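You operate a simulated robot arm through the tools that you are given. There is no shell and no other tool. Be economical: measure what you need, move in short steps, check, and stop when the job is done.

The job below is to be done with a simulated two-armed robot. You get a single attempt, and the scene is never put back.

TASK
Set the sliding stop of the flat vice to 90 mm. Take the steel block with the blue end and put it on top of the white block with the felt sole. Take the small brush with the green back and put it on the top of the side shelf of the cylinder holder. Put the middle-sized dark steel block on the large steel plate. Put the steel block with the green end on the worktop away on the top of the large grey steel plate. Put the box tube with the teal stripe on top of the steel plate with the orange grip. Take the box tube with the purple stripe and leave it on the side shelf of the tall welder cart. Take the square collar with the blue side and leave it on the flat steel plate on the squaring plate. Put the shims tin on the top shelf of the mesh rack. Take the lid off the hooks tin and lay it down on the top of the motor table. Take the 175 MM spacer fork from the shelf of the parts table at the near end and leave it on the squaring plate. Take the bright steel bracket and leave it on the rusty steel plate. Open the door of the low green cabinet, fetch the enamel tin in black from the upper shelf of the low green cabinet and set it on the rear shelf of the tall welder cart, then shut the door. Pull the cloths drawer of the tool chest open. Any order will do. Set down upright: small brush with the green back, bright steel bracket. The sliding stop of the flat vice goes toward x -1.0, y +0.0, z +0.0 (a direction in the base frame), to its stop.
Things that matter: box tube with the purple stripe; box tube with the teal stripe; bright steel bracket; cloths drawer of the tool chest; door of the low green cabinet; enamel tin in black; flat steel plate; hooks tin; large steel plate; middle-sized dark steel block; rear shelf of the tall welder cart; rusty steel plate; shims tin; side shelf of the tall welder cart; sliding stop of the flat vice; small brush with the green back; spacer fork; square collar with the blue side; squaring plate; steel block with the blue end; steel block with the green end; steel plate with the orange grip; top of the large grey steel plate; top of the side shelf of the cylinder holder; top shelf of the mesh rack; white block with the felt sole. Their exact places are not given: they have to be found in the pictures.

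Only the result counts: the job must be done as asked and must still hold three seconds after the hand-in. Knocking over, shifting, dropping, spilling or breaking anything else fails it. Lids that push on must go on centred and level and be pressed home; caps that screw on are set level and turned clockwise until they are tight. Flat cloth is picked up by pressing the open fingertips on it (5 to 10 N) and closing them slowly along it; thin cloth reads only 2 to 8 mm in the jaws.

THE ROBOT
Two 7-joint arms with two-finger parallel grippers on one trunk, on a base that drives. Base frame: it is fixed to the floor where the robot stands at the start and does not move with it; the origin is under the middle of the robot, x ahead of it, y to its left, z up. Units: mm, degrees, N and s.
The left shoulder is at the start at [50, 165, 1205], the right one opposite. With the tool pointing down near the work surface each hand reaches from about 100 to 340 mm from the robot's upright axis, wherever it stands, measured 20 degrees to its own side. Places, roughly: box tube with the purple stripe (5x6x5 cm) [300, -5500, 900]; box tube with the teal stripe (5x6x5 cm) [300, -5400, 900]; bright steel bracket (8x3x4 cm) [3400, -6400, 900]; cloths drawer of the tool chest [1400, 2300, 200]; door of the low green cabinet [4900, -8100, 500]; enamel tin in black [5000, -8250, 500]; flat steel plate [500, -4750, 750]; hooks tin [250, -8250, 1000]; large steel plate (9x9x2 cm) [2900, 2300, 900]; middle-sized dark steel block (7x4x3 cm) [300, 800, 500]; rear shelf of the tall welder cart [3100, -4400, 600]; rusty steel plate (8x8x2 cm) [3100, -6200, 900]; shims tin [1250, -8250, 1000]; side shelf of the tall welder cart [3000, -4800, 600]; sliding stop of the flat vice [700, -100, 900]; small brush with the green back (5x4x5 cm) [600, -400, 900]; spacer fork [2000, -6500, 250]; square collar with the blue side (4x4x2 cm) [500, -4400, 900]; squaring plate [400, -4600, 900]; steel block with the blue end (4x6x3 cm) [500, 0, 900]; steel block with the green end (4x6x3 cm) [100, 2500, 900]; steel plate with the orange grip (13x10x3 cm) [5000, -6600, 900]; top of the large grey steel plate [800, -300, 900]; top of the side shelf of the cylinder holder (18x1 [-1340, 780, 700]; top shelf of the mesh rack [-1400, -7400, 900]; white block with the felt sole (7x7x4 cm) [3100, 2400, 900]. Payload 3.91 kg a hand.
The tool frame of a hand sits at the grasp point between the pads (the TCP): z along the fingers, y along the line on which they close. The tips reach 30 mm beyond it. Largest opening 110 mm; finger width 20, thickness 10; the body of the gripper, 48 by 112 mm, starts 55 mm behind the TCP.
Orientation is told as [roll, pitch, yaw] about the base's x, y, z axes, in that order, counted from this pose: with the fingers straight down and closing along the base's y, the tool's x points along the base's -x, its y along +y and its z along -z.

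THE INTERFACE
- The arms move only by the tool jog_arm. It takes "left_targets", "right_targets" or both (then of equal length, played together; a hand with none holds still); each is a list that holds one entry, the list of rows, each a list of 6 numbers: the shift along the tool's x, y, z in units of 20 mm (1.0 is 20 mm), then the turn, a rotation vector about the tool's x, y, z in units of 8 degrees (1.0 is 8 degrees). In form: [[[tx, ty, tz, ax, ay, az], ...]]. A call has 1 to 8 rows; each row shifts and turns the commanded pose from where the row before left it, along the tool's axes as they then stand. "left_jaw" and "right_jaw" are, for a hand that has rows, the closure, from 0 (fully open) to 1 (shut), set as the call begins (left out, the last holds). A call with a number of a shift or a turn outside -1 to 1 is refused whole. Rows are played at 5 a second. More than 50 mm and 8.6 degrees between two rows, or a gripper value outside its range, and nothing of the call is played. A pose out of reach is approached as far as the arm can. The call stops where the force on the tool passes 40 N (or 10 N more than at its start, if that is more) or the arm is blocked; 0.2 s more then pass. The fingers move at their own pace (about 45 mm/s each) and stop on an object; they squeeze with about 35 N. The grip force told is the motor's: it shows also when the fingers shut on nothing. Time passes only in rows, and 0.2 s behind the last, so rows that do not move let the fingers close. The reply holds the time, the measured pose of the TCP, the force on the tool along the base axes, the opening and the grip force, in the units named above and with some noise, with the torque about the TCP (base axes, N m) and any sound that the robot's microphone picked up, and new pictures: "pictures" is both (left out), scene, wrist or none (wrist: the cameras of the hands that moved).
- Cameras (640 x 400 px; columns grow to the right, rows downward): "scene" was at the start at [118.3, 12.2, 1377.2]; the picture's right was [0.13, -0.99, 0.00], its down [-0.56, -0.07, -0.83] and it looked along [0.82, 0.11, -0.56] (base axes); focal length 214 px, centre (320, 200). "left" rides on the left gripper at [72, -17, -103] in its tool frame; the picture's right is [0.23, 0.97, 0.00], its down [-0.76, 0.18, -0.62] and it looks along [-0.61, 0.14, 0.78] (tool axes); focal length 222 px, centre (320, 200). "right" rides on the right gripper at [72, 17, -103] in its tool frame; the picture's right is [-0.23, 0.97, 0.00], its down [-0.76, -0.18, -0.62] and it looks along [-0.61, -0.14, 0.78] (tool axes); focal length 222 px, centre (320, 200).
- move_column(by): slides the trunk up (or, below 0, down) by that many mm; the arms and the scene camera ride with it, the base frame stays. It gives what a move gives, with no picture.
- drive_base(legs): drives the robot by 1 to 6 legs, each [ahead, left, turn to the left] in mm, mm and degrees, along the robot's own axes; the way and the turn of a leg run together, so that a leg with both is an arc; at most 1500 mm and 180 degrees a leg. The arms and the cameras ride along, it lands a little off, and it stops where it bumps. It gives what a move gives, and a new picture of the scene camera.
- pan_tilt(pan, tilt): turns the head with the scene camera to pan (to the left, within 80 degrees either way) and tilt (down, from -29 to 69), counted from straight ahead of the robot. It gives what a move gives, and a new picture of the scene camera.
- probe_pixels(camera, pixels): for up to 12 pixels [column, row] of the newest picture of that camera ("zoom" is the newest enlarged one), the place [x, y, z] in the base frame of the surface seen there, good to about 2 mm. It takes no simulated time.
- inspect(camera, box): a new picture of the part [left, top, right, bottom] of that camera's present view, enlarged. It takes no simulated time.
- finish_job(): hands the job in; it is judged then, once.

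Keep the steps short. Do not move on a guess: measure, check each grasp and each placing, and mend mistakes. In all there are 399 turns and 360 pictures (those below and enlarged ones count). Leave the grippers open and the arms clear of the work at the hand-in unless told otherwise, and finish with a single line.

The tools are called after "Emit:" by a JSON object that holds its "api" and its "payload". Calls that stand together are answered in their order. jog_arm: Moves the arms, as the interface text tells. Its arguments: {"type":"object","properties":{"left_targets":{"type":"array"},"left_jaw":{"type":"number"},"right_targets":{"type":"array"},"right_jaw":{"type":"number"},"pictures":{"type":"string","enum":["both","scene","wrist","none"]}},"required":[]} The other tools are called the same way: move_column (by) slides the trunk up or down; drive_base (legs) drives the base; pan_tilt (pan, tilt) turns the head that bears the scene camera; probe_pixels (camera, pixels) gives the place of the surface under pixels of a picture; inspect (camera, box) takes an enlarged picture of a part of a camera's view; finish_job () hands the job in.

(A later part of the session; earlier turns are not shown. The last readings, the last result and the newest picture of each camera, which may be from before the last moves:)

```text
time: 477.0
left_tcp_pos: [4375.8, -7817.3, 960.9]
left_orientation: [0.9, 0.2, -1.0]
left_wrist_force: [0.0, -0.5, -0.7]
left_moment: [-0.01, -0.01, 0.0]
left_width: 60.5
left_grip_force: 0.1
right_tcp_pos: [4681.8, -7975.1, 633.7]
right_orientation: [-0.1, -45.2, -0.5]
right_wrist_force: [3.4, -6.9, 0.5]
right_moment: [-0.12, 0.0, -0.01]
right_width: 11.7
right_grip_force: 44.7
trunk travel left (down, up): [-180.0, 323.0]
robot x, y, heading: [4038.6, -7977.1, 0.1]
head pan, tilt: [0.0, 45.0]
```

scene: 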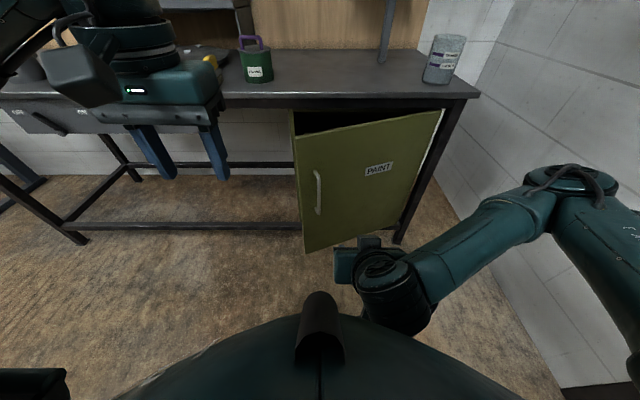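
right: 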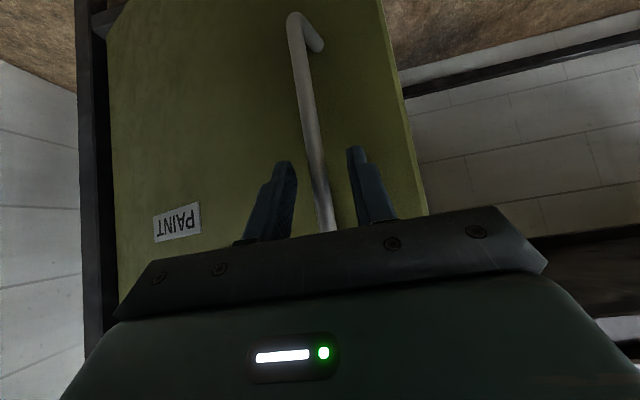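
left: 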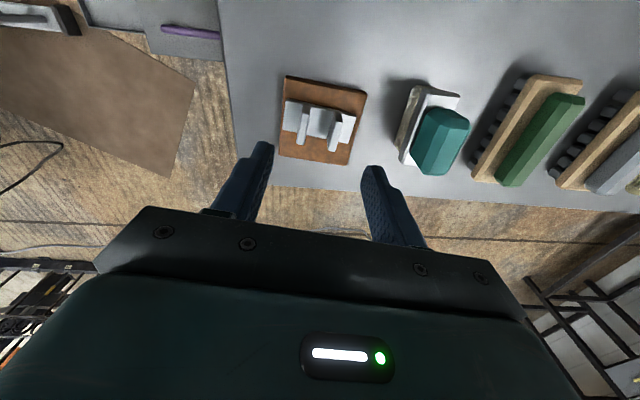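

Gripped. I pull along the arc to 40°.

Emit:
{"api": "jog_arm", "payload": {"right_targets": [[[0.574, -0.42, -0.574, 0, 0, 0], [0.574, -0.45, -0.574, 0, 0, 0], [0.574, -0.5, -0.574, 0, 0, 0], [0.574, -0.53, -0.574, 0, 0, 0], [0.566, -0.62, -0.566, 0, 0, 0], [0.566, -0.65, -0.566, 0, 0, 0], [0.566, -0.69, -0.566, 0, 0, 0], [0.566, -0.72, -0.566, 0, 0, 0]]], "pictures": "none"}}

Emit:
{"api": "drive_base", "payload": {"legs": [[0, -10, 0]]}}

```text
time: 478.8
left_tcp_pos: [4376.7, -7816.1, 960.5]
left_orientation: [1.0, 0.3, -1.0]
left_wrist_force: [-0.4, 0.7, -0.4]
left_moment: [-0.02, 0.0, -0.01]
left_width: 60.4
left_grip_force: 0.1
right_tcp_pos: [4551.3, -8065.5, 634.6]
right_orientation: [-0.2, -45.4, -1.0]
right_wrist_force: [18.8, -18.6, 7.7]
right_moment: [-0.2, 0.81, -0.13]
right_width: 11.9
right_grip_force: 45.0
trunk travel left (down, up): [-180.0, 323.0]
robot x, y, heading: [4038.3, -7978.1, -0.3]
head pan, tilt: [0.0, 45.0]
```

```text
time: 479.6
left_tcp_pos: [4373.7, -7825.3, 962.2]
left_orientation: [0.9, 0.2, -0.9]
left_wrist_force: [-0.2, 0.3, -0.1]
left_moment: [-0.01, -0.01, 0.0]
left_width: 60.7
left_grip_force: 0.1
right_tcp_pos: [4548.3, -8068.4, 634.5]
right_orientation: [0.2, -45.0, -0.2]
right_wrist_force: [0.4, -0.3, 7.1]
right_moment: [-0.69, -1.4, 0.09]
right_width: 11.8
right_grip_force: 45.3
trunk travel left (down, up): [-180.0, 323.0]
robot x, y, heading: [4038.3, -7985.4, -0.2]
head pan, tilt: [0.0, 45.0]
```

scene: 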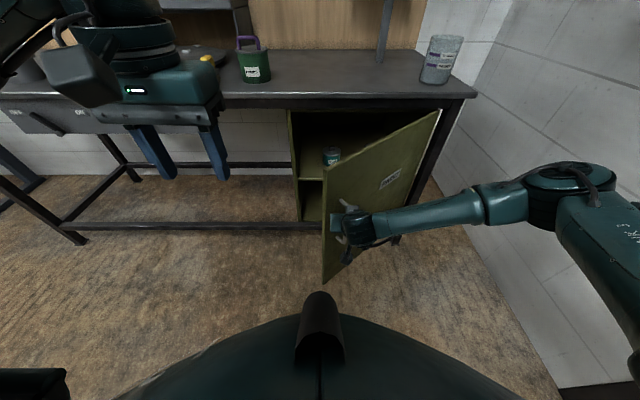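

It works well (40°). On to 60°.

Emit:
{"api": "jog_arm", "payload": {"right_targets": [[[0.46, -0.78, -0.46, 0, 0, 0], [0.46, -0.79, -0.46, 0, 0, 0], [0.46, -0.81, -0.46, 0, 0, 0], [0.46, -0.83, -0.46, 0, 0, 0], [0.36, -0.87, -0.36, 0, 0, 0], [0.36, -0.89, -0.36, 0, 0, 0], [0.36, -0.91, -0.36, 0, 0, 0], [0.36, -0.93, -0.36, 0, 0, 0]]], "pictures": "scene"}}

```text
time: 481.1
left_tcp_pos: [4378.0, -7827.1, 960.6]
left_orientation: [0.8, 0.3, -0.9]
left_wrist_force: [-0.3, 0.0, -1.0]
left_moment: [-0.03, 0.0, -0.02]
left_width: 60.3
left_grip_force: 0.1
right_tcp_pos: [4472.7, -8171.8, 638.4]
right_orientation: [-1.1, -43.5, -1.0]
right_wrist_force: [8.1, -5.2, -20.7]
right_moment: [0.7, -0.6, -0.19]
right_width: 11.7
right_grip_force: 45.0
right hand out of reach, approached as far as the arm can: row 6, 7
trunk travel left (down, up): [-180.0, 323.0]
robot x, y, heading: [4039.2, -7990.9, -0.5]
head pan, tilt: [0.0, 45.0]
stopped in row 7 (right hand): the force on the tool passed its limit at 83 N (the readings are from after the stop); the commanded pose is now the measured one
```

scene: 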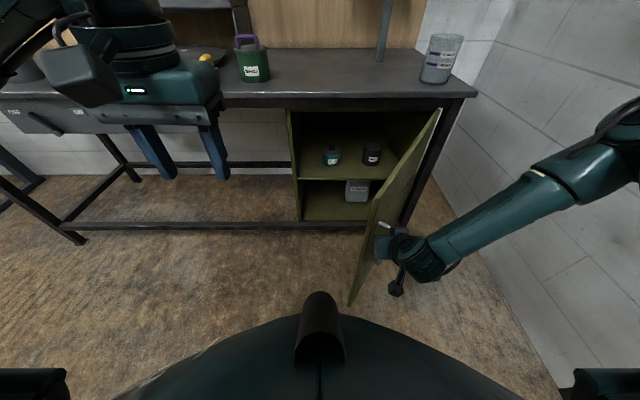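

The door is at ~57° and the arm is at its near limit. I pull the rest by driving the base right and slightly back.

Emit:
{"api": "drive_base", "payload": {"legs": [[-38, -95, 0], [-12, -60, 0]]}}

```text
time: 482.4
left_tcp_pos: [4352.4, -7889.4, 961.0]
left_orientation: [0.8, 0.3, -0.9]
left_wrist_force: [-0.1, -0.7, -0.2]
left_moment: [0.01, -0.01, 0.04]
left_width: 60.4
left_grip_force: 0.1
right_tcp_pos: [4447.2, -8227.3, 638.6]
right_orientation: [-0.2, -43.6, 0.1]
right_wrist_force: [8.9, -1.5, -11.4]
right_moment: [1.5, -0.05, 0.97]
right_width: 12.1
right_grip_force: 44.8
trunk travel left (down, up): [-180.0, 323.0]
robot x, y, heading: [4013.5, -8053.4, -0.1]
head pan, tilt: [0.0, 45.0]
stopped in leg 1: the force on the tool passed its limit at 50 N (the readings are from after the stop); the commanded pose is now the measured one
```

scene: 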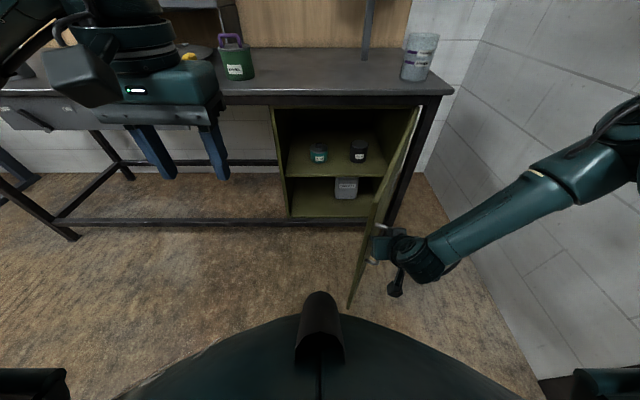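

The door is about 67° open and the black tin is visible at (358, 152). I probe tin, shelves and door.

Emit:
{"api": "inspect", "payload": {"camera": "scene", "box": [270, 100, 430, 220]}}

Emit:
{"api": "probe_pixels", "payload": {"camera": "scene", "pixels": [[358, 152], [352, 147], [365, 147], [358, 143], [358, 161], [320, 152], [340, 170], [300, 115], [405, 120], [352, 300], [390, 165], [345, 140]]}}

```text
3.33 times, centred on (350, 160) of scene
```

zoom: 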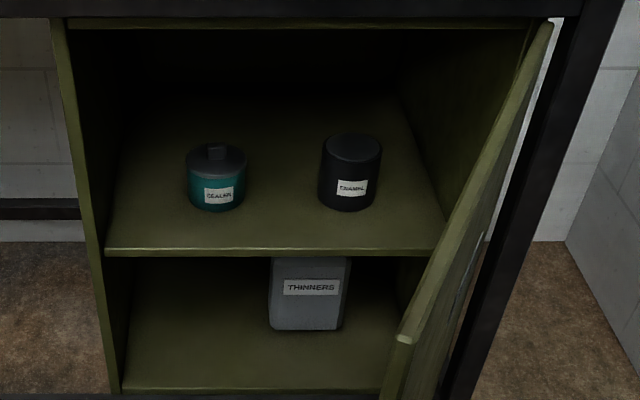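

```text
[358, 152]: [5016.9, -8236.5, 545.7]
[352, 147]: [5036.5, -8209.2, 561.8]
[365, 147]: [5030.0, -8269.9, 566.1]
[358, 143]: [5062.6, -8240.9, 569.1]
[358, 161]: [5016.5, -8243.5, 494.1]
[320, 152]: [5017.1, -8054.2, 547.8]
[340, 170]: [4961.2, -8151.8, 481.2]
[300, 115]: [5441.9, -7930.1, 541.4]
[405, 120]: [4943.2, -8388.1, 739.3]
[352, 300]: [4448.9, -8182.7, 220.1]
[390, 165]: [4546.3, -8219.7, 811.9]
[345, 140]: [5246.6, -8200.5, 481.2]
```

The door is at about 62°; I want about 85°. I re-grip to relieve the strain and pull on with base moves in small legs.

Emit:
{"api": "jog_arm", "payload": {"right_targets": [[[0, 0, 0, 0, 0, 0], [0, 0, 0, 0, 0, 0]]], "right_jaw": 0.75, "pictures": "none"}}

Emit:
{"api": "jog_arm", "payload": {"right_targets": [[[0, 0, 0, 0, 0, 0], [0, 0, 0, 0, 0, 0], [0, 0, 0, 0, 0, 0]]], "right_jaw": 1, "pictures": "wrist"}}

Emit:
{"api": "drive_base", "payload": {"legs": [[-14, -50, 0], [-10, -50, 0], [-6, -50, 0]]}}

```text
time: 483.0
left_tcp_pos: [4349.5, -7888.6, 961.2]
left_orientation: [0.8, 0.2, -1.0]
left_wrist_force: [0.1, 0.6, 0.9]
left_moment: [0.0, 0.01, 0.0]
left_width: 60.4
left_grip_force: 0.1
right_tcp_pos: [4445.8, -8226.2, 639.6]
right_orientation: [-0.5, -43.7, 0.2]
right_wrist_force: [-0.2, -0.1, -0.5]
right_moment: [0.0, -0.04, 0.0]
right_width: 27.6
right_grip_force: 0.2
trunk travel left (down, up): [-180.0, 323.0]
robot x, y, heading: [4014.5, -8054.0, -0.2]
head pan, tilt: [0.0, 45.0]
```

```text
time: 483.8
left_tcp_pos: [4350.6, -7889.2, 961.2]
left_orientation: [0.8, 0.2, -0.9]
left_wrist_force: [-0.3, 0.1, -0.3]
left_moment: [0.01, -0.03, 0.04]
left_width: 60.1
left_grip_force: 0.1
right_tcp_pos: [4445.6, -8227.2, 639.4]
right_orientation: [-0.5, -43.5, 0.2]
right_wrist_force: [0.0, 0.1, 1.9]
right_moment: [-0.02, 0.16, -0.01]
right_width: 11.9
right_grip_force: 45.0
trunk travel left (down, up): [-180.0, 323.0]
robot x, y, heading: [4013.2, -8051.7, -0.1]
head pan, tilt: [0.0, 45.0]
```

right: 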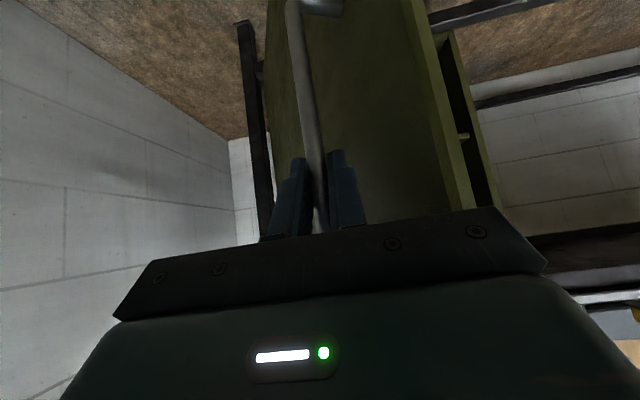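

```text
time: 484.6
left_tcp_pos: [4347.0, -7902.3, 961.0]
left_orientation: [0.7, 0.2, -0.7]
left_wrist_force: [0.6, 0.4, -0.3]
left_moment: [0.06, 0.01, 0.03]
left_width: 60.5
left_grip_force: 0.0
right_tcp_pos: [4440.5, -8237.0, 639.2]
right_orientation: [-0.4, -43.7, 1.0]
right_wrist_force: [2.5, -0.1, -1.9]
right_moment: [0.38, -0.27, 0.12]
right_width: 11.7
right_grip_force: 44.9
trunk travel left (down, up): [-180.0, 323.0]
robot x, y, heading: [4011.6, -8067.6, -0.2]
head pan, tilt: [0.0, 45.0]
stopped in leg 1: the robot was blocked; the commanded pose is now the measured one
```

scene: 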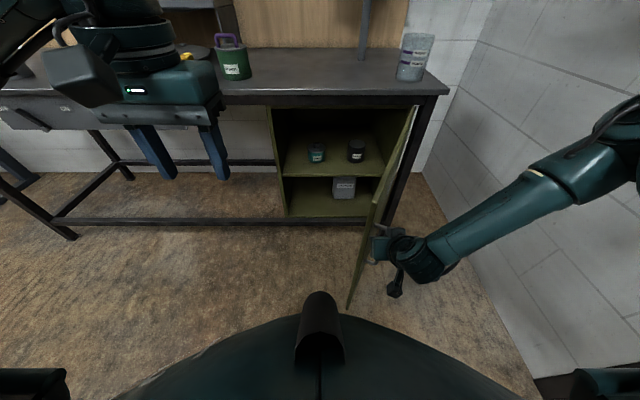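

Emit:
{"api": "probe_pixels", "payload": {"camera": "scene", "pixels": [[520, 250], [600, 300], [560, 390], [600, 130], [560, 180], [470, 250], [350, 305], [440, 150]]}}

```text
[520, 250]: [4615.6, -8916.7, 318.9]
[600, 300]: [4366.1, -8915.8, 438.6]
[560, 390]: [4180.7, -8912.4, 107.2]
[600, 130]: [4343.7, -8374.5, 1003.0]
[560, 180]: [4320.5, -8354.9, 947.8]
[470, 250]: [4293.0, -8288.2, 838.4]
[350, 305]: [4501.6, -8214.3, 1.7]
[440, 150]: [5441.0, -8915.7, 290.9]
```

The base is against the table along the south wall. So I release the handle, go up over the door's top edge with the hand straight, and push its inner face near the top.

Emit:
{"api": "jog_arm", "payload": {"right_targets": [[[0, 0, 0, 0, 0, 0], [0, 0, 0, 0, 0, 0], [0.5, 0, -0.8, 0, 0, 0], [0.5, 0, -0.8, 0, 0, 0], [0.3, 0, -1, 0, 0, 0], [0, 0, -1, 0, 0, 0]]], "right_jaw": 0.65, "pictures": "none"}}

Emit:
{"api": "move_column", "payload": {"by": 230}}

Emit:
{"api": "jog_arm", "payload": {"right_targets": [[[0, 0, 0, 0, 0.91, 0], [0, 0, 0, 0, 0.91, 0], [0, 0, 0, 0, 0.91, 0], [0, 0, 0, 0, 0.91, 0], [0, 0, 0, 0, 0.91, 0], [0, 0, 0, 0, 0.91, 0], [-1, 0, 0, 0, 0, 0], [-1, 0, 0, 0, 0, 0]]], "right_jaw": 1, "pictures": "none"}}

```text
time: 486.0
left_tcp_pos: [4346.8, -7901.9, 961.3]
left_orientation: [0.8, 0.1, -0.9]
left_wrist_force: [-0.2, -0.3, 0.5]
left_moment: [0.01, 0.01, 0.0]
left_width: 60.5
left_grip_force: 0.0
right_tcp_pos: [4374.5, -8232.7, 677.7]
right_orientation: [-0.5, -43.6, 1.1]
right_wrist_force: [0.2, -0.3, -0.1]
right_moment: [0.03, 0.0, 0.0]
right_width: 38.4
right_grip_force: 0.1
right hand out of reach, approached as far as the arm can: row 4
trunk travel left (down, up): [-180.0, 323.0]
robot x, y, heading: [4009.6, -8067.5, 0.0]
head pan, tilt: [0.0, 45.0]
```

```text
time: 488.4
left_tcp_pos: [4347.3, -7900.9, 1192.6]
left_orientation: [0.8, 0.2, -0.8]
left_wrist_force: [0.5, -0.9, 0.3]
left_moment: [0.0, -0.04, 0.04]
left_width: 60.7
left_grip_force: 0.0
right_tcp_pos: [4375.2, -8233.4, 907.7]
right_orientation: [-0.4, -43.6, 1.2]
right_wrist_force: [-0.9, 0.4, -0.2]
right_moment: [0.03, 0.05, 0.03]
right_width: 38.5
right_grip_force: 0.1
trunk travel left (down, up): [-410.0, 93.0]
robot x, y, heading: [4010.2, -8065.5, 0.2]
head pan, tilt: [0.0, 45.0]
```

```text
time: 490.2
left_tcp_pos: [4346.6, -7902.1, 1190.5]
left_orientation: [0.8, 0.1, -0.8]
left_wrist_force: [0.1, -0.5, 0.5]
left_moment: [-0.01, -0.01, -0.01]
left_width: 60.6
left_grip_force: 0.1
right_tcp_pos: [4413.8, -8232.5, 906.6]
right_orientation: [-0.3, 0.1, 0.9]
right_wrist_force: [-0.1, 0.0, 0.4]
right_moment: [-0.02, 0.04, 0.0]
right_width: 0.0
right_grip_force: 35.0
trunk travel left (down, up): [-410.0, 93.0]
robot x, y, heading: [4012.3, -8065.5, -0.2]
head pan, tilt: [0.0, 45.0]
```

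Emit:
{"api": "jog_arm", "payload": {"right_targets": [[[-1, 0.36, 0, 0, 0, 0], [-1, 0.36, 0, 0, 0, 0], [-1, 0.36, 0, 0, 0, 0], [-1, 0.36, 0, 0, 0, 0], [-1, 0.36, 0, 0, 0, 0], [-1, 0.36, 0, 0, 0, 0], [-1, 0.36, 0, 0, 0, 0], [-1, 0.36, 0, 0, 0, 0]]], "pictures": "none"}}

Emit:
{"api": "move_column", "payload": {"by": -140}}

Emit:
{"api": "jog_arm", "payload": {"right_targets": [[[0, -1, 0, 0, 0, 0], [0, -1, 0, 0, 0, 0], [0, -1, 0, 0, 0, 0], [0.1, -1, 0, 0, 0, 0], [0.2, -1, 0, 0, 0, 0], [0.3, -1, 0, 0, 0, 0], [0.3, -1, 0, 0, 0, 0], [0.3, -1, 0, 0, 0, 0]]], "pictures": "scene"}}

```text
time: 492.0
left_tcp_pos: [4347.2, -7901.5, 1192.6]
left_orientation: [0.8, 0.2, -0.8]
left_wrist_force: [-0.3, -0.5, -0.1]
left_moment: [0.01, 0.01, 0.0]
left_width: 60.7
left_grip_force: 0.1
right_tcp_pos: [4575.0, -8172.8, 908.4]
right_orientation: [-0.3, 0.0, 0.8]
right_wrist_force: [-0.3, 0.0, -0.2]
right_moment: [0.01, 0.0, 0.03]
right_width: 0.1
right_grip_force: 34.7
trunk travel left (down, up): [-410.0, 93.0]
robot x, y, heading: [4011.5, -8064.8, 0.2]
head pan, tilt: [0.0, 45.0]
```

```text
time: 493.7
left_tcp_pos: [4346.5, -7901.3, 1051.4]
left_orientation: [0.9, 0.2, -0.9]
left_wrist_force: [0.0, 0.1, 0.8]
left_moment: [-0.03, 0.01, -0.01]
left_width: 60.4
left_grip_force: 0.0
right_tcp_pos: [4574.5, -8172.6, 767.6]
right_orientation: [-0.2, 0.0, 0.9]
right_wrist_force: [-0.2, -1.6, -0.2]
right_moment: [-0.01, 0.0, -0.01]
right_width: 0.1
right_grip_force: 35.6
trunk travel left (down, up): [-270.0, 233.0]
robot x, y, heading: [4010.5, -8067.3, 0.1]
head pan, tilt: [0.0, 45.0]
```

```text
time: 495.5
left_tcp_pos: [4347.3, -7900.6, 1051.5]
left_orientation: [0.9, 0.2, -0.8]
left_wrist_force: [0.7, -0.6, 0.0]
left_moment: [-0.01, 0.0, -0.01]
left_width: 60.1
left_grip_force: 0.1
right_tcp_pos: [4552.8, -8335.1, 768.6]
right_orientation: [-0.3, 0.0, 0.8]
right_wrist_force: [-0.5, 0.9, -0.9]
right_moment: [-0.02, 0.0, 0.0]
right_width: 0.1
right_grip_force: 35.2
trunk travel left (down, up): [-270.0, 233.0]
robot x, y, heading: [4008.5, -8067.5, 0.0]
head pan, tilt: [0.0, 45.0]
```

scene: 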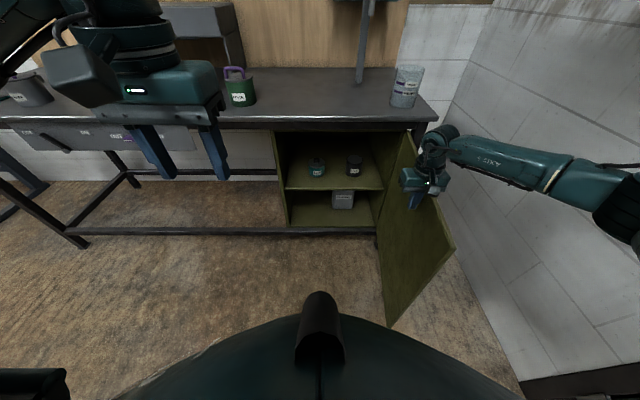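

The push works; the door is near 80°. I push another 60 mm, then lift away.

Emit:
{"api": "jog_arm", "payload": {"right_targets": [[[0.1, -1, 0, 0, 0, 0], [0, -1, 0, 0, 0, 0], [0, -1, 0, 0, 0, 0], [0, 0.5, 0, 0, 0, 0]]], "pictures": "none"}}

Emit:
{"api": "move_column", "payload": {"by": 150}}

Emit:
{"api": "drive_base", "payload": {"legs": [[0, 60, 0], [100, 0, 0]]}}

Emit:
{"api": "probe_pixels", "payload": {"camera": "scene", "pixels": [[400, 320], [450, 250], [390, 300], [410, 140], [440, 240]]}}

```text
time: 496.5
left_tcp_pos: [4347.2, -7901.1, 1051.1]
left_orientation: [0.8, 0.2, -0.7]
left_wrist_force: [-0.1, -0.6, 0.3]
left_moment: [-0.01, 0.02, 0.0]
left_width: 60.6
left_grip_force: 0.0
right_tcp_pos: [4550.3, -8383.9, 768.8]
right_orientation: [-0.3, 0.1, 0.8]
right_wrist_force: [1.2, 0.8, 0.2]
right_moment: [0.02, -0.02, 0.01]
right_width: 0.0
right_grip_force: 34.5
trunk travel left (down, up): [-270.0, 233.0]
robot x, y, heading: [4012.1, -8066.6, 0.5]
head pan, tilt: [0.0, 45.0]
```

```text
time: 498.3
left_tcp_pos: [4346.5, -7902.5, 1200.7]
left_orientation: [0.8, 0.2, -0.8]
left_wrist_force: [-0.7, -0.1, -0.1]
left_moment: [-0.01, -0.01, 0.01]
left_width: 60.8
left_grip_force: 0.2
right_tcp_pos: [4552.0, -8383.7, 918.9]
right_orientation: [-0.3, 0.1, 0.8]
right_wrist_force: [-0.2, -0.6, 0.5]
right_moment: [0.02, 0.0, 0.02]
right_width: 0.2
right_grip_force: 34.8
trunk travel left (down, up): [-420.0, 83.0]
robot x, y, heading: [4008.2, -8065.4, 0.0]
head pan, tilt: [0.0, 45.0]
```

```text
time: 500.2
left_tcp_pos: [4444.9, -7840.5, 1201.0]
left_orientation: [0.8, 0.3, -0.8]
left_wrist_force: [0.4, 0.1, 0.0]
left_moment: [-0.02, 0.02, 0.02]
left_width: 60.4
left_grip_force: 0.0
right_tcp_pos: [4649.6, -8321.8, 918.7]
right_orientation: [-0.3, 0.1, 0.8]
right_wrist_force: [0.3, 0.2, 0.1]
right_moment: [-0.03, 0.0, 0.03]
right_width: 0.0
right_grip_force: 34.0
trunk travel left (down, up): [-420.0, 83.0]
robot x, y, heading: [4105.3, -8004.5, 0.2]
head pan, tilt: [0.0, 45.0]
```

scene: 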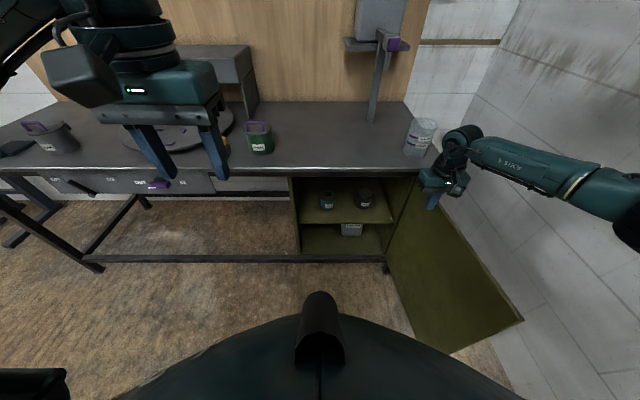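

```text
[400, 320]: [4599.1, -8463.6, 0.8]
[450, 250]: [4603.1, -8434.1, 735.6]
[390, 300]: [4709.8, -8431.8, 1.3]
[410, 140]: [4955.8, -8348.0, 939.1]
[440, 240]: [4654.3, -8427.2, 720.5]
```

The door is fully open (≈95°). Next, the black tin: centre ≈ (5054, −8240), shelf z 481, top z 569. I will take it with the left hand leaned 48° from inside the opening. I raise and retract the right hand, move in front, and lower the trunk.

Emit:
{"api": "jog_arm", "payload": {"left_targets": [[[0, -1, 1, 0, -1, 0], [0, -1, 1, 0, -1, 0], [0, -1, 1, 0, -1, 0], [0, -1, 1, 0, -1, 0], [0, -1, 1, 0, -1, 0], [0, -1, 1, 0, -1, 0], [0, -1, 0, 0, 0, 0], [0, -1, 0, 0, 0, 0]]], "right_targets": [[[0.8, 0, -1, 0, 0, 0], [0.8, 0, -1, 0, 0, 0], [0.8, 0, -1, 0, 0, 0], [0.8, 0, -1, 0, 0, 0], [0.8, 0, -1, 0, 0, 0], [0.8, 0, -1, 0, 0, 0], [0.8, 0, -1, 0, 0, 0], [0.8, 0, -1, 0, 0, 0]]], "left_jaw": 0.0, "pictures": "none"}}

Emit:
{"api": "drive_base", "payload": {"legs": [[150, -86, 0]]}}

Emit:
{"api": "move_column", "payload": {"by": -210}}

```text
time: 502.0
left_tcp_pos: [4482.0, -7999.5, 1091.0]
left_orientation: [1.3, -47.8, -1.7]
left_wrist_force: [-0.4, -0.8, 0.1]
left_moment: [0.01, 0.01, -0.04]
left_width: 110.0
left_grip_force: 0.0
right_tcp_pos: [4520.3, -8326.3, 1081.2]
right_orientation: [-0.2, 0.0, 0.7]
right_wrist_force: [0.2, 0.6, -0.1]
right_moment: [0.03, 0.0, -0.04]
right_width: 0.1
right_grip_force: 35.1
trunk travel left (down, up): [-420.0, 83.0]
robot x, y, heading: [4106.0, -8004.4, -0.3]
head pan, tilt: [0.0, 45.0]
```

```text
time: 503.5
left_tcp_pos: [4633.8, -8085.1, 1089.4]
left_orientation: [1.2, -47.8, -1.6]
left_wrist_force: [0.7, 0.2, 0.4]
left_moment: [0.01, 0.02, 0.03]
left_width: 110.1
left_grip_force: 0.0
right_tcp_pos: [4672.9, -8411.9, 1081.2]
right_orientation: [-0.4, 0.1, 0.7]
right_wrist_force: [-0.4, -0.8, -0.6]
right_moment: [0.02, 0.04, -0.01]
right_width: 0.0
right_grip_force: 35.0
trunk travel left (down, up): [-420.0, 83.0]
robot x, y, heading: [4258.2, -8091.2, 0.2]
head pan, tilt: [0.0, 45.0]
```

scene: 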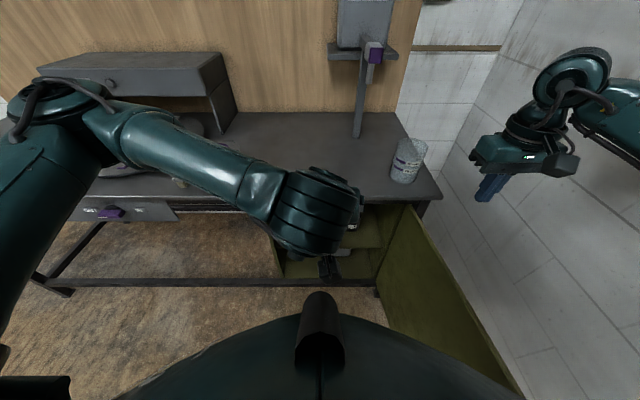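

```text
time: 505.7
left_tcp_pos: [4632.5, -8084.9, 880.1]
left_orientation: [1.1, -47.7, -1.6]
left_wrist_force: [0.1, 0.0, -0.2]
left_moment: [0.01, -0.01, -0.02]
left_width: 110.0
left_grip_force: 0.0
right_tcp_pos: [4671.8, -8410.1, 870.5]
right_orientation: [-0.3, 0.1, 0.8]
right_wrist_force: [0.9, -0.3, 0.3]
right_moment: [-0.02, 0.04, -0.01]
right_width: 0.0
right_grip_force: 34.9
trunk travel left (down, up): [-210.0, 293.0]
robot x, y, heading: [4257.0, -8091.6, 0.0]
head pan, tilt: [0.0, 45.0]
```

I lower the left hand in front of the opening.

Emit:
{"api": "jog_arm", "payload": {"left_targets": [[[0.743, -0.5, 0.669, 0, 0, 0], [0.743, -0.5, 0.669, 0, 0, 0], [0.743, -0.5, 0.669, 0, 0, 0], [0.743, -0.5, 0.669, 0, 0, 0], [0.743, -0.5, 0.669, 0, 0, 0], [0.743, -0.5, 0.669, 0, 0, 0], [0.743, -0.5, 0.669, 0, 0, 0], [0.743, -0.5, 0.669, 0, 0, 0]]], "pictures": "none"}}

Emit:
{"api": "jog_arm", "payload": {"left_targets": [[[0.743, -0.45, 0.669, 0, 0, 0], [0.743, -0.45, 0.669, 0, 0, 0], [0.743, -0.45, 0.669, 0, 0, 0], [0.743, -0.45, 0.669, 0, 0, 0], [0.743, -0.45, 0.669, 0, 0, 0], [0.743, -0.45, 0.669, 0, 0, 0], [0.743, -0.45, 0.669, 0, 0, 0], [0.743, -0.45, 0.669, 0, 0, 0]]], "pictures": "wrist"}}

```text
time: 507.5
left_tcp_pos: [4631.6, -8162.5, 718.1]
left_orientation: [1.1, -47.7, -1.5]
left_wrist_force: [0.2, -0.1, -0.2]
left_moment: [-0.03, 0.01, 0.0]
left_width: 110.0
left_grip_force: 0.1
right_tcp_pos: [4672.8, -8411.3, 871.0]
right_orientation: [-0.3, 0.0, 0.8]
right_wrist_force: [0.5, 0.1, 0.1]
right_moment: [-0.02, -0.02, -0.02]
right_width: 0.0
right_grip_force: 35.4
trunk travel left (down, up): [-210.0, 293.0]
robot x, y, heading: [4259.0, -8089.1, 0.1]
head pan, tilt: [0.0, 45.0]
```

```text
time: 509.3
left_tcp_pos: [4629.5, -8232.7, 558.5]
left_orientation: [1.2, -47.9, -1.6]
left_wrist_force: [0.0, 0.4, 0.5]
left_moment: [0.01, -0.01, 0.02]
left_width: 109.6
left_grip_force: 0.1
right_tcp_pos: [4673.0, -8410.8, 871.8]
right_orientation: [-0.3, 0.0, 0.8]
right_wrist_force: [-0.3, 0.7, -0.7]
right_moment: [-0.01, -0.02, 0.03]
right_width: 0.2
right_grip_force: 34.4
trunk travel left (down, up): [-210.0, 293.0]
robot x, y, heading: [4257.4, -8091.0, -0.1]
head pan, tilt: [0.0, 45.0]
```

left: 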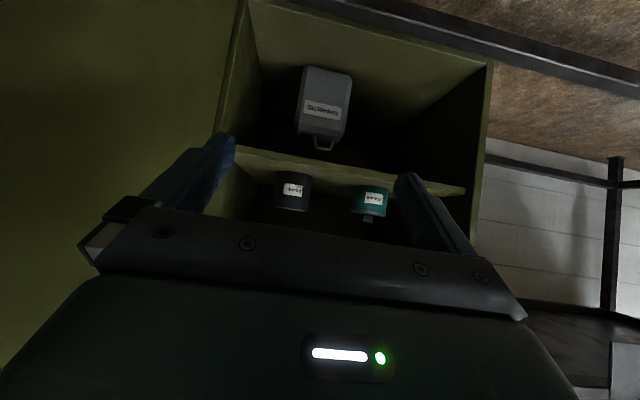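

I probe the tin and draw the right hand back so it stays clear of the bench when I drive forward.

Emit:
{"api": "probe_pixels", "payload": {"camera": "left", "pixels": [[280, 190], [307, 190], [293, 180], [293, 205], [293, 190], [370, 210]]}}

Emit:
{"api": "jog_arm", "payload": {"right_targets": [[[1, 0, 0, 0, 0, 0], [1, 0, 0, 0, 0, 0], [1, 0, 0, 0, 0, 0], [1, 0, 0, 0, 0, 0], [1, 0, 0, 0, 0, 0], [1, 0, 0, 0, 0, 0], [1, 0, 0, 0, 0, 0]]], "pictures": "none"}}

Emit:
{"api": "drive_base", "payload": {"legs": [[270, 0, 0]]}}

```text
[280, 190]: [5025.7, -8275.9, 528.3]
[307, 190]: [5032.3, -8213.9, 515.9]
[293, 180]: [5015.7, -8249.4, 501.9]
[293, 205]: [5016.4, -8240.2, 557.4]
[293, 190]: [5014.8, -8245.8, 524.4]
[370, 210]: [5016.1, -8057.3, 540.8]
```

```text
time: 510.9
left_tcp_pos: [4631.2, -8232.1, 557.1]
left_orientation: [1.0, -47.8, -1.7]
left_wrist_force: [-0.1, -0.1, 0.4]
left_moment: [0.0, 0.0, 0.0]
left_width: 110.1
left_grip_force: 0.0
right_tcp_pos: [4532.6, -8412.4, 871.0]
right_orientation: [-0.3, 0.0, 0.8]
right_wrist_force: [0.1, -0.5, 0.3]
right_moment: [-0.03, -0.02, -0.01]
right_width: 0.0
right_grip_force: 34.5
trunk travel left (down, up): [-210.0, 293.0]
robot x, y, heading: [4257.3, -8090.0, 0.0]
head pan, tilt: [0.0, 45.0]
```

```text
time: 512.9
left_tcp_pos: [4888.3, -8231.5, 556.7]
left_orientation: [1.2, -47.9, -1.5]
left_wrist_force: [0.2, 0.2, -0.5]
left_moment: [0.01, 0.0, -0.01]
left_width: 110.1
left_grip_force: 0.1
right_tcp_pos: [4793.0, -8410.4, 872.9]
right_orientation: [-0.3, -0.1, 1.1]
right_wrist_force: [0.5, 0.9, -0.5]
right_moment: [0.02, 0.01, -0.01]
right_width: 0.0
right_grip_force: 35.2
trunk travel left (down, up): [-210.0, 293.0]
robot x, y, heading: [4520.3, -8089.5, 0.5]
head pan, tilt: [0.0, 45.0]
stopped in leg 1: the robot was blocked; the commanded pose is now the measured one
```

scene: 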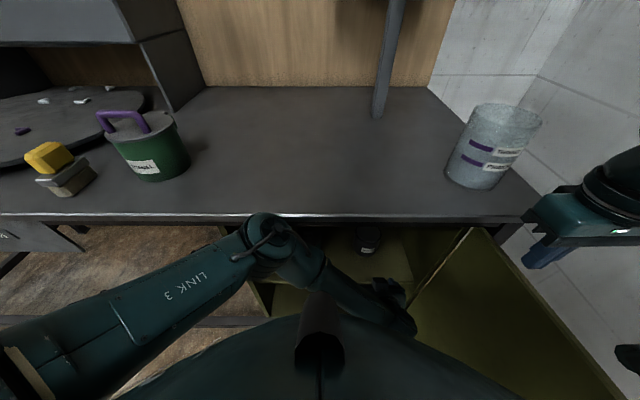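

Forward stop just short, but the arm can reach the rest. I extend the left hand 100 mm into the cabinet and look.

Emit:
{"api": "jog_arm", "payload": {"left_targets": [[[0.5, -0.6, 0.45, 0, 0, 0], [-0.669, 0, 0.743, 0, 0, 0], [-0.669, 0, 0.743, 0, 0, 0], [-0.669, 0, 0.743, 0, 0, 0], [-0.669, 0, 0.743, 0, 0, 0], [-0.669, 0, 0.743, 0, 0, 0]]], "pictures": "wrist"}}

```text
time: 514.3
left_tcp_pos: [4990.2, -8244.8, 539.9]
left_orientation: [1.3, -47.6, -1.6]
left_wrist_force: [-0.3, 0.5, 0.3]
left_moment: [-0.02, 0.0, 0.0]
left_width: 109.8
left_grip_force: 0.0
right_tcp_pos: [4795.3, -8410.9, 871.3]
right_orientation: [-0.3, 0.2, 1.0]
right_wrist_force: [-0.7, 0.9, -0.2]
right_moment: [0.01, 0.01, 0.01]
right_width: 0.2
right_grip_force: 35.0
trunk travel left (down, up): [-210.0, 293.0]
robot x, y, heading: [4517.3, -8089.6, 0.5]
head pan, tilt: [0.0, 45.0]
```

left: 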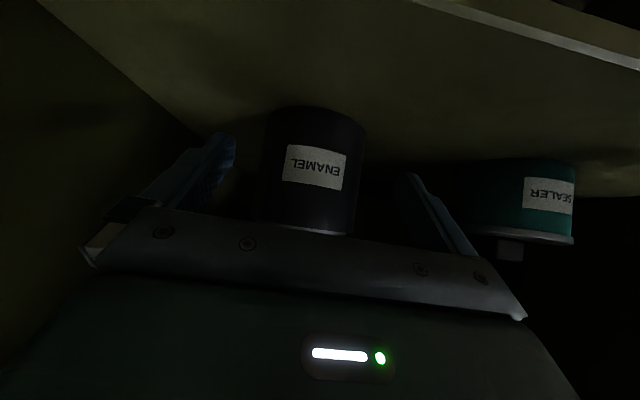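

Emit:
{"api": "jog_arm", "payload": {"left_targets": [[[-0.669, 0, 0.743, 0, 0, 0], [-0.669, 0, 0.743, 0, 0, 0], [-0.6, 0, 0.67, 0, 0, 0]]], "pictures": "none"}}

Emit:
{"api": "jog_arm", "payload": {"left_targets": [[[0, 0, 0, 0, 0, 0], [0, 0, 0, 0, 0, 0], [0, 0, 0, 0, 0, 0], [0, 0, 0, 0, 0, 0], [-0.37, 0, -0.33, 0, 0, 0], [-0.37, 0, -0.33, 0, 0, 0], [-0.37, 0, -0.33, 0, 0, 0]]], "left_jaw": 1, "pictures": "wrist"}}

```text
time: 515.1
left_tcp_pos: [5029.3, -8238.0, 540.1]
left_orientation: [1.5, -47.6, -1.7]
left_wrist_force: [-1.4, -0.8, 0.0]
left_moment: [-0.01, 0.02, -0.02]
left_width: 109.9
left_grip_force: 0.0
left hand out of reach, approached as far as the arm can: row 2, 3
right_tcp_pos: [4795.1, -8410.2, 871.0]
right_orientation: [-0.3, 0.0, 1.0]
right_wrist_force: [-0.4, -0.1, -0.1]
right_moment: [0.04, 0.01, 0.0]
right_width: 0.1
right_grip_force: 34.9
trunk travel left (down, up): [-210.0, 293.0]
robot x, y, heading: [4523.7, -8087.7, 0.2]
head pan, tilt: [0.0, 45.0]
```

```text
time: 516.7
left_tcp_pos: [5016.2, -8242.9, 563.1]
left_orientation: [1.1, -46.9, -1.7]
left_wrist_force: [0.5, 0.2, -6.5]
left_moment: [0.01, 0.18, 0.02]
left_width: 86.4
left_grip_force: 34.8
right_tcp_pos: [4793.1, -8411.0, 869.1]
right_orientation: [-0.3, 0.0, 1.1]
right_wrist_force: [0.0, 0.2, 0.2]
right_moment: [0.01, 0.0, -0.03]
right_width: 0.0
right_grip_force: 34.9
trunk travel left (down, up): [-210.0, 293.0]
robot x, y, heading: [4522.5, -8092.9, 0.2]
head pan, tilt: [0.0, 45.0]
```

left: 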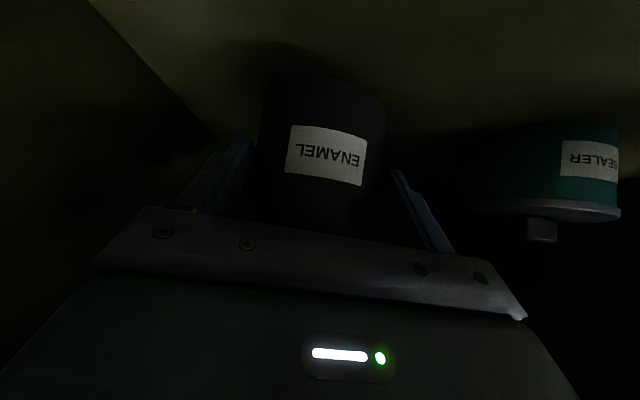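

The tin is gripped (86.4 mm, 6.5 N) and lifted 22 mm. I back the base straight out.

Emit:
{"api": "drive_base", "payload": {"legs": [[-330, 0, 0]]}}

Emit:
{"api": "inspect", "payload": {"camera": "left", "box": [0, 0, 640, 400]}}

```text
time: 518.9
left_tcp_pos: [4696.0, -8240.1, 571.0]
left_orientation: [1.3, -47.7, -1.2]
left_wrist_force: [-0.2, 0.5, -6.5]
left_moment: [-0.01, 0.22, 0.02]
left_width: 86.2
left_grip_force: 35.1
right_tcp_pos: [4468.7, -8411.5, 869.6]
right_orientation: [-0.4, 0.1, 1.4]
right_wrist_force: [0.5, 0.3, 0.7]
right_moment: [0.02, 0.03, 0.02]
right_width: 0.1
right_grip_force: 35.3
trunk travel left (down, up): [-210.0, 293.0]
robot x, y, heading: [4192.7, -8092.3, 0.6]
head pan, tilt: [0.0, 45.0]
```

scene: 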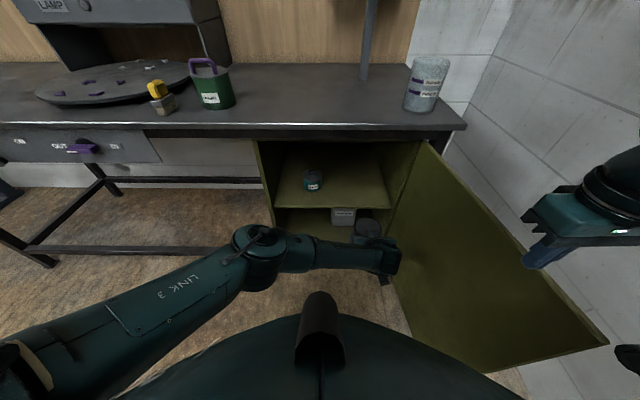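

```text
1.00 times, centred on (320, 200) of left (not enlarged: the box is as wide or as high as the picture)
```

zoom: 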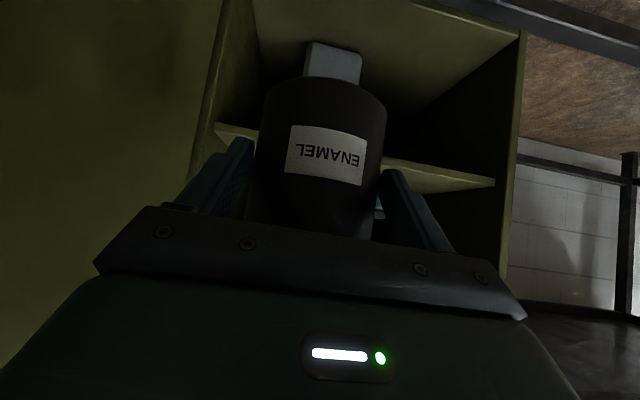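

The tin is out. I bring the left hand with the tin up and to the left, out of the door's sweep, and back the base off.

Emit:
{"api": "jog_arm", "payload": {"left_targets": [[[-0.743, 0.6, -0.669, 0, 0, 0], [-0.743, 1, -0.669, 0, 0, 0], [-0.743, 1, -0.669, 0, 0, 0], [-0.743, 1, -0.669, 0, 0, 0], [-0.743, 1, -0.669, 0, 0, 0], [-0.743, 1, -0.669, 0, 0, 0], [-0.743, 1, -0.669, 0, 0, 0], [-0.743, 1, -0.669, 0, 0, 0]]], "right_targets": [[[0, -1, 0, 0, 0, 0], [0, -1, 0, 0, 0, 0], [0, -1, 0, 0, 0, 0], [0, -1, 0, 0, 0, 0], [0, 0, 0, 0, 0, 0], [0, 0, 0, 0, 0, 0], [0, 0, 0, 0, 0, 0], [0, 0, 0, 0, 0, 0]]], "pictures": "none"}}

Emit:
{"api": "drive_base", "payload": {"legs": [[-150, 0, 0]]}}

```text
time: 520.7
left_tcp_pos: [4698.1, -8087.6, 733.1]
left_orientation: [1.3, -47.6, -1.3]
left_wrist_force: [0.4, 0.9, -6.6]
left_moment: [0.02, 0.21, 0.02]
left_width: 86.1
left_grip_force: 35.0
right_tcp_pos: [4471.3, -8491.4, 870.3]
right_orientation: [-0.3, 0.1, 1.4]
right_wrist_force: [-0.5, -0.2, 0.5]
right_moment: [-0.01, 0.01, 0.01]
right_width: 0.0
right_grip_force: 34.5
trunk travel left (down, up): [-210.0, 293.0]
robot x, y, heading: [4191.5, -8093.2, 0.7]
head pan, tilt: [0.0, 45.0]
```

```text
time: 522.1
left_tcp_pos: [4549.1, -8091.1, 733.2]
left_orientation: [1.2, -47.6, -1.4]
left_wrist_force: [-1.0, -0.1, -6.0]
left_moment: [-0.01, 0.18, -0.01]
left_width: 86.2
left_grip_force: 35.1
right_tcp_pos: [4320.3, -8492.9, 870.1]
right_orientation: [-0.3, 0.1, 1.3]
right_wrist_force: [-0.5, -0.7, 0.1]
right_moment: [0.0, 0.01, 0.0]
right_width: 0.1
right_grip_force: 34.5
trunk travel left (down, up): [-210.0, 293.0]
robot x, y, heading: [4037.7, -8094.0, 0.3]
head pan, tilt: [0.0, 45.0]
```

scene: 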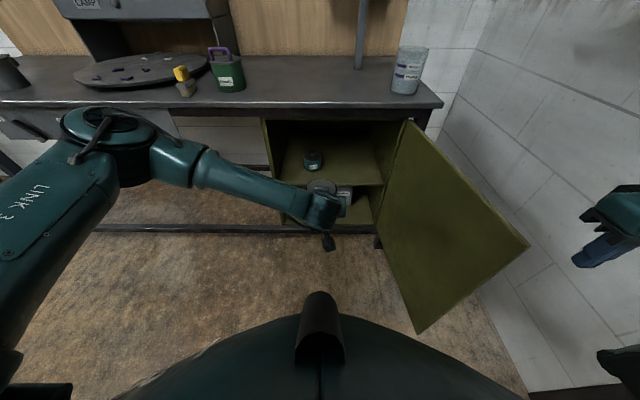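

I move the left hand further up and left, and bring the right hand behind the door's outer face near its top.

Emit:
{"api": "jog_arm", "payload": {"left_targets": [[[-0.743, 1, -0.669, 0, 0, 0], [-0.743, 1, -0.669, 0, 0, 0], [-0.743, 1, -0.669, 0, 0, 0], [-0.743, 1, -0.669, 0, 0, 0], [-0.743, 1, -0.669, 0, 0, 0], [-0.743, 1, -0.669, 0, 0, 0], [-0.743, 1, -0.669, 0, 0, 0], [-0.743, 1, -0.669, 0, 0, 0]]], "right_targets": [[[-1, 0, 0, 0, 0, 0], [-1, 0, 0, 0, 0, 0], [-1, 0, 0, 0, 0, 0], [-1, 0, 0, 0, 0, 0], [-1, 0, 0, 0, 0, 0], [-1, 0, 0, 0, 0, 0], [-1, 0, 0, 0, 0, 0], [-1, 0, 0, 0, 0, 0]]], "pictures": "none"}}

Emit:
{"api": "jog_arm", "payload": {"right_targets": [[[0, 0, 1, 0, 0, 0], [0, 0, 1, 0, 0, 0], [0, 0, 1, 0, 0, 0], [0, 0, 1, 0, 0, 0], [0, 0.5, 0, 0, 0, 0], [0, 0.5, 0, 0, 0, 0], [0, 1, 0, 0, 0, 0], [0, 1, 0, 0, 0, 0]]], "pictures": "scene"}}

```text
time: 523.9
left_tcp_pos: [4549.3, -7929.9, 894.4]
left_orientation: [1.2, -47.5, -1.4]
left_wrist_force: [0.5, 0.0, -7.1]
left_moment: [-0.02, 0.21, 0.0]
left_width: 86.1
left_grip_force: 35.4
right_tcp_pos: [4479.2, -8488.0, 869.1]
right_orientation: [-0.4, 0.2, 1.3]
right_wrist_force: [0.6, -0.7, 1.0]
right_moment: [0.03, 0.03, 0.02]
right_width: 0.0
right_grip_force: 34.9
trunk travel left (down, up): [-210.0, 293.0]
robot x, y, heading: [4041.3, -8093.6, 0.6]
head pan, tilt: [0.0, 45.0]
```

```text
time: 525.7
left_tcp_pos: [4550.2, -7931.1, 895.7]
left_orientation: [1.2, -47.5, -1.3]
left_wrist_force: [-0.9, 0.8, -6.3]
left_moment: [-0.07, 0.2, -0.01]
left_width: 86.2
left_grip_force: 34.9
right_tcp_pos: [4480.1, -8429.4, 791.2]
right_orientation: [-0.3, 0.2, 1.4]
right_wrist_force: [0.9, -0.7, -0.2]
right_moment: [0.01, -0.04, 0.02]
right_width: 0.0
right_grip_force: 34.4
trunk travel left (down, up): [-210.0, 293.0]
robot x, y, heading: [4041.7, -8093.1, 0.5]
head pan, tilt: [0.0, 45.0]
```

scene: 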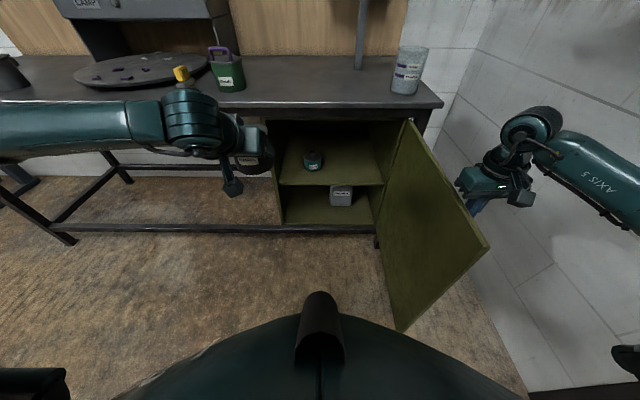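

The door moves with the push. I continue by strafing the base left, then diagonally.

Emit:
{"api": "drive_base", "payload": {"legs": [[0, 210, 0], [110, 100, 0]]}}

Emit:
{"api": "jog_arm", "payload": {"left_targets": [[[0.669, 0, -0.743, 0, 0, 0], [0.669, 0, -0.743, 0, 0, 0], [0.669, 0, -0.743, 0, 0, 0], [0.669, 0, -0.743, 0, 0, 0], [0.669, 0, -0.743, 0, 0, 0], [0.669, 0, -0.743, 0, 0, 0]]], "right_targets": [[[-1, 0.9, 0, 0, 0, 0], [-1, 0.9, 0, 0, 0, 0], [-1, 0.8, 0, 0, 0, 0], [-1, 0.7, 0, 0, 0, 0], [-1, 0.6, 0, 0, 0, 0], [-1, 0.5, 0, 0, 0, 0]]], "pictures": "scene"}}

```text
time: 529.2
left_tcp_pos: [4655.0, -7628.1, 895.4]
left_orientation: [1.2, -47.6, -1.7]
left_wrist_force: [0.4, -0.6, -7.2]
left_moment: [0.03, 0.22, 0.0]
left_width: 86.0
left_grip_force: 35.2
right_tcp_pos: [4580.9, -8126.0, 791.6]
right_orientation: [-0.2, 0.2, 0.8]
right_wrist_force: [-0.2, -0.6, -0.1]
right_moment: [0.01, -0.01, 0.01]
right_width: 0.0
right_grip_force: 35.4
trunk travel left (down, up): [-210.0, 293.0]
robot x, y, heading: [4144.7, -7791.7, 0.5]
head pan, tilt: [0.0, 45.0]
```

scene: 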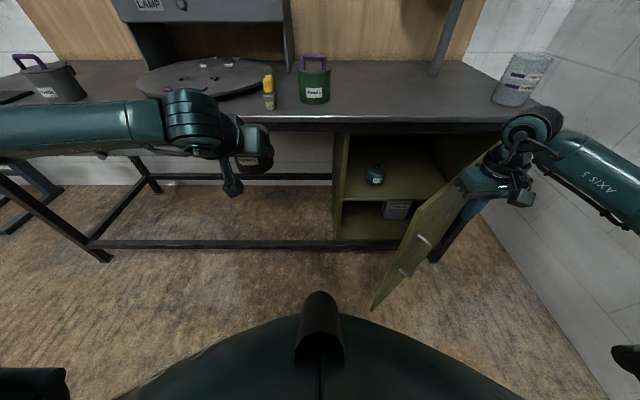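

```text
time: 530.6
left_tcp_pos: [4547.0, -7631.7, 897.4]
left_orientation: [1.2, -47.5, -1.8]
left_wrist_force: [0.5, 0.2, -6.2]
left_moment: [0.0, 0.18, 0.0]
left_width: 86.2
left_grip_force: 34.5
left hand out of reach, approached as far as the arm can: row 6
right_tcp_pos: [4699.6, -8035.9, 790.8]
right_orientation: [-0.3, 0.1, 1.0]
right_wrist_force: [-0.2, 0.6, 0.2]
right_moment: [0.02, -0.01, 0.0]
right_width: 0.0
right_grip_force: 35.3
trunk travel left (down, up): [-210.0, 293.0]
robot x, y, heading: [4142.2, -7788.7, 0.2]
head pan, tilt: [0.0, 45.0]
```

scene: 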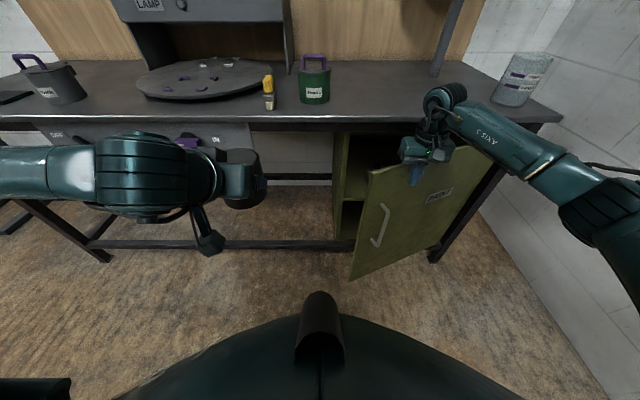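

Door at ~28°. To push it home without touching the bench edge I lean the right hand 40° (fingers forward) and lower it a little, then drive forward.

Emit:
{"api": "jog_arm", "payload": {"right_targets": [[[0.5, 0, 0, 0, -1, 0], [0.5, 0, 0.5, 0, -1, 0], [0.3, 0, 0.7, 0, -1, 0], [0.3, 0, 0.7, 0, -1, 0], [0.3, 0, 0.7, 0, -1, 0]]], "pictures": "none"}}

Emit:
{"api": "drive_base", "payload": {"legs": [[140, 35, 0]]}}

```text
time: 531.8
left_tcp_pos: [4546.8, -7631.5, 897.5]
left_orientation: [1.3, -47.5, -1.7]
left_wrist_force: [-0.2, 0.5, -6.0]
left_moment: [0.0, 0.23, 0.02]
left_width: 85.9
left_grip_force: 34.5
right_tcp_pos: [4679.9, -8036.8, 735.1]
right_orientation: [-0.3, -40.0, 1.1]
right_wrist_force: [-0.2, 0.4, 0.2]
right_moment: [0.01, 0.01, -0.01]
right_width: 0.0
right_grip_force: 34.7
trunk travel left (down, up): [-210.0, 293.0]
robot x, y, heading: [4149.0, -7787.3, 0.1]
head pan, tilt: [0.0, 45.0]
```

```text
time: 533.2
left_tcp_pos: [4683.1, -7595.5, 897.6]
left_orientation: [1.2, -47.5, -1.6]
left_wrist_force: [0.3, 0.2, -6.0]
left_moment: [0.05, 0.2, 0.01]
left_width: 86.0
left_grip_force: 35.2
right_tcp_pos: [4818.3, -8000.9, 733.2]
right_orientation: [-0.4, -40.0, 1.3]
right_wrist_force: [-0.9, -0.2, -0.4]
right_moment: [0.0, -0.02, 0.0]
right_width: 0.0
right_grip_force: 35.4
trunk travel left (down, up): [-210.0, 293.0]
robot x, y, heading: [4279.5, -7753.3, 0.2]
head pan, tilt: [0.0, 45.0]
```

scene: 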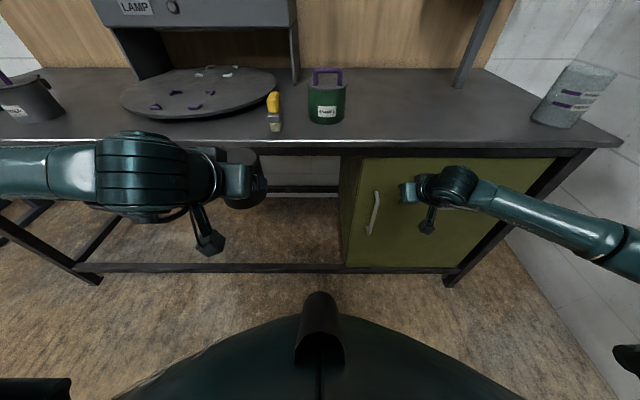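

Almost shut. I push on with the arm in small steps until it resists.

Emit:
{"api": "jog_arm", "payload": {"right_targets": [[[-0.766, 0, 0.643, 0, 0, 0], [-0.766, 0, 0.643, 0, 0, 0], [-0.38, 0, 0.32, 0, 0, 0], [-0.2, 0, 0.16, 0, 0, 0], [-0.2, 0, 0.16, 0, 0, 0], [-0.2, 0, 0.16, 0, 0, 0]]], "pictures": "none"}}

Emit:
{"api": "probe_pixels", "payload": {"camera": "scene", "pixels": [[360, 180], [360, 250], [400, 240], [540, 170]]}}

```text
time: 534.2
left_tcp_pos: [4680.4, -7595.4, 895.9]
left_orientation: [1.2, -47.3, -1.8]
left_wrist_force: [0.4, 0.1, -6.3]
left_moment: [0.0, 0.21, -0.01]
left_width: 85.9
left_grip_force: 35.2
right_tcp_pos: [4866.9, -8000.2, 730.8]
right_orientation: [-0.4, -39.1, 1.3]
right_wrist_force: [-14.8, 0.5, 6.2]
right_moment: [-0.04, 0.04, -0.04]
right_width: 0.0
right_grip_force: 35.2
trunk travel left (down, up): [-210.0, 293.0]
robot x, y, heading: [4277.1, -7751.6, -0.2]
head pan, tilt: [0.0, 45.0]
stopped in row 5 (right hand): the force on the tool passed its limit at 47 N (the readings are from after the stop); the commanded pose is now the measured one
```

```text
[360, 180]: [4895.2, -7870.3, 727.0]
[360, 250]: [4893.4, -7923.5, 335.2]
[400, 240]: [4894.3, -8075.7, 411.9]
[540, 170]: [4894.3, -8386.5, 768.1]
```

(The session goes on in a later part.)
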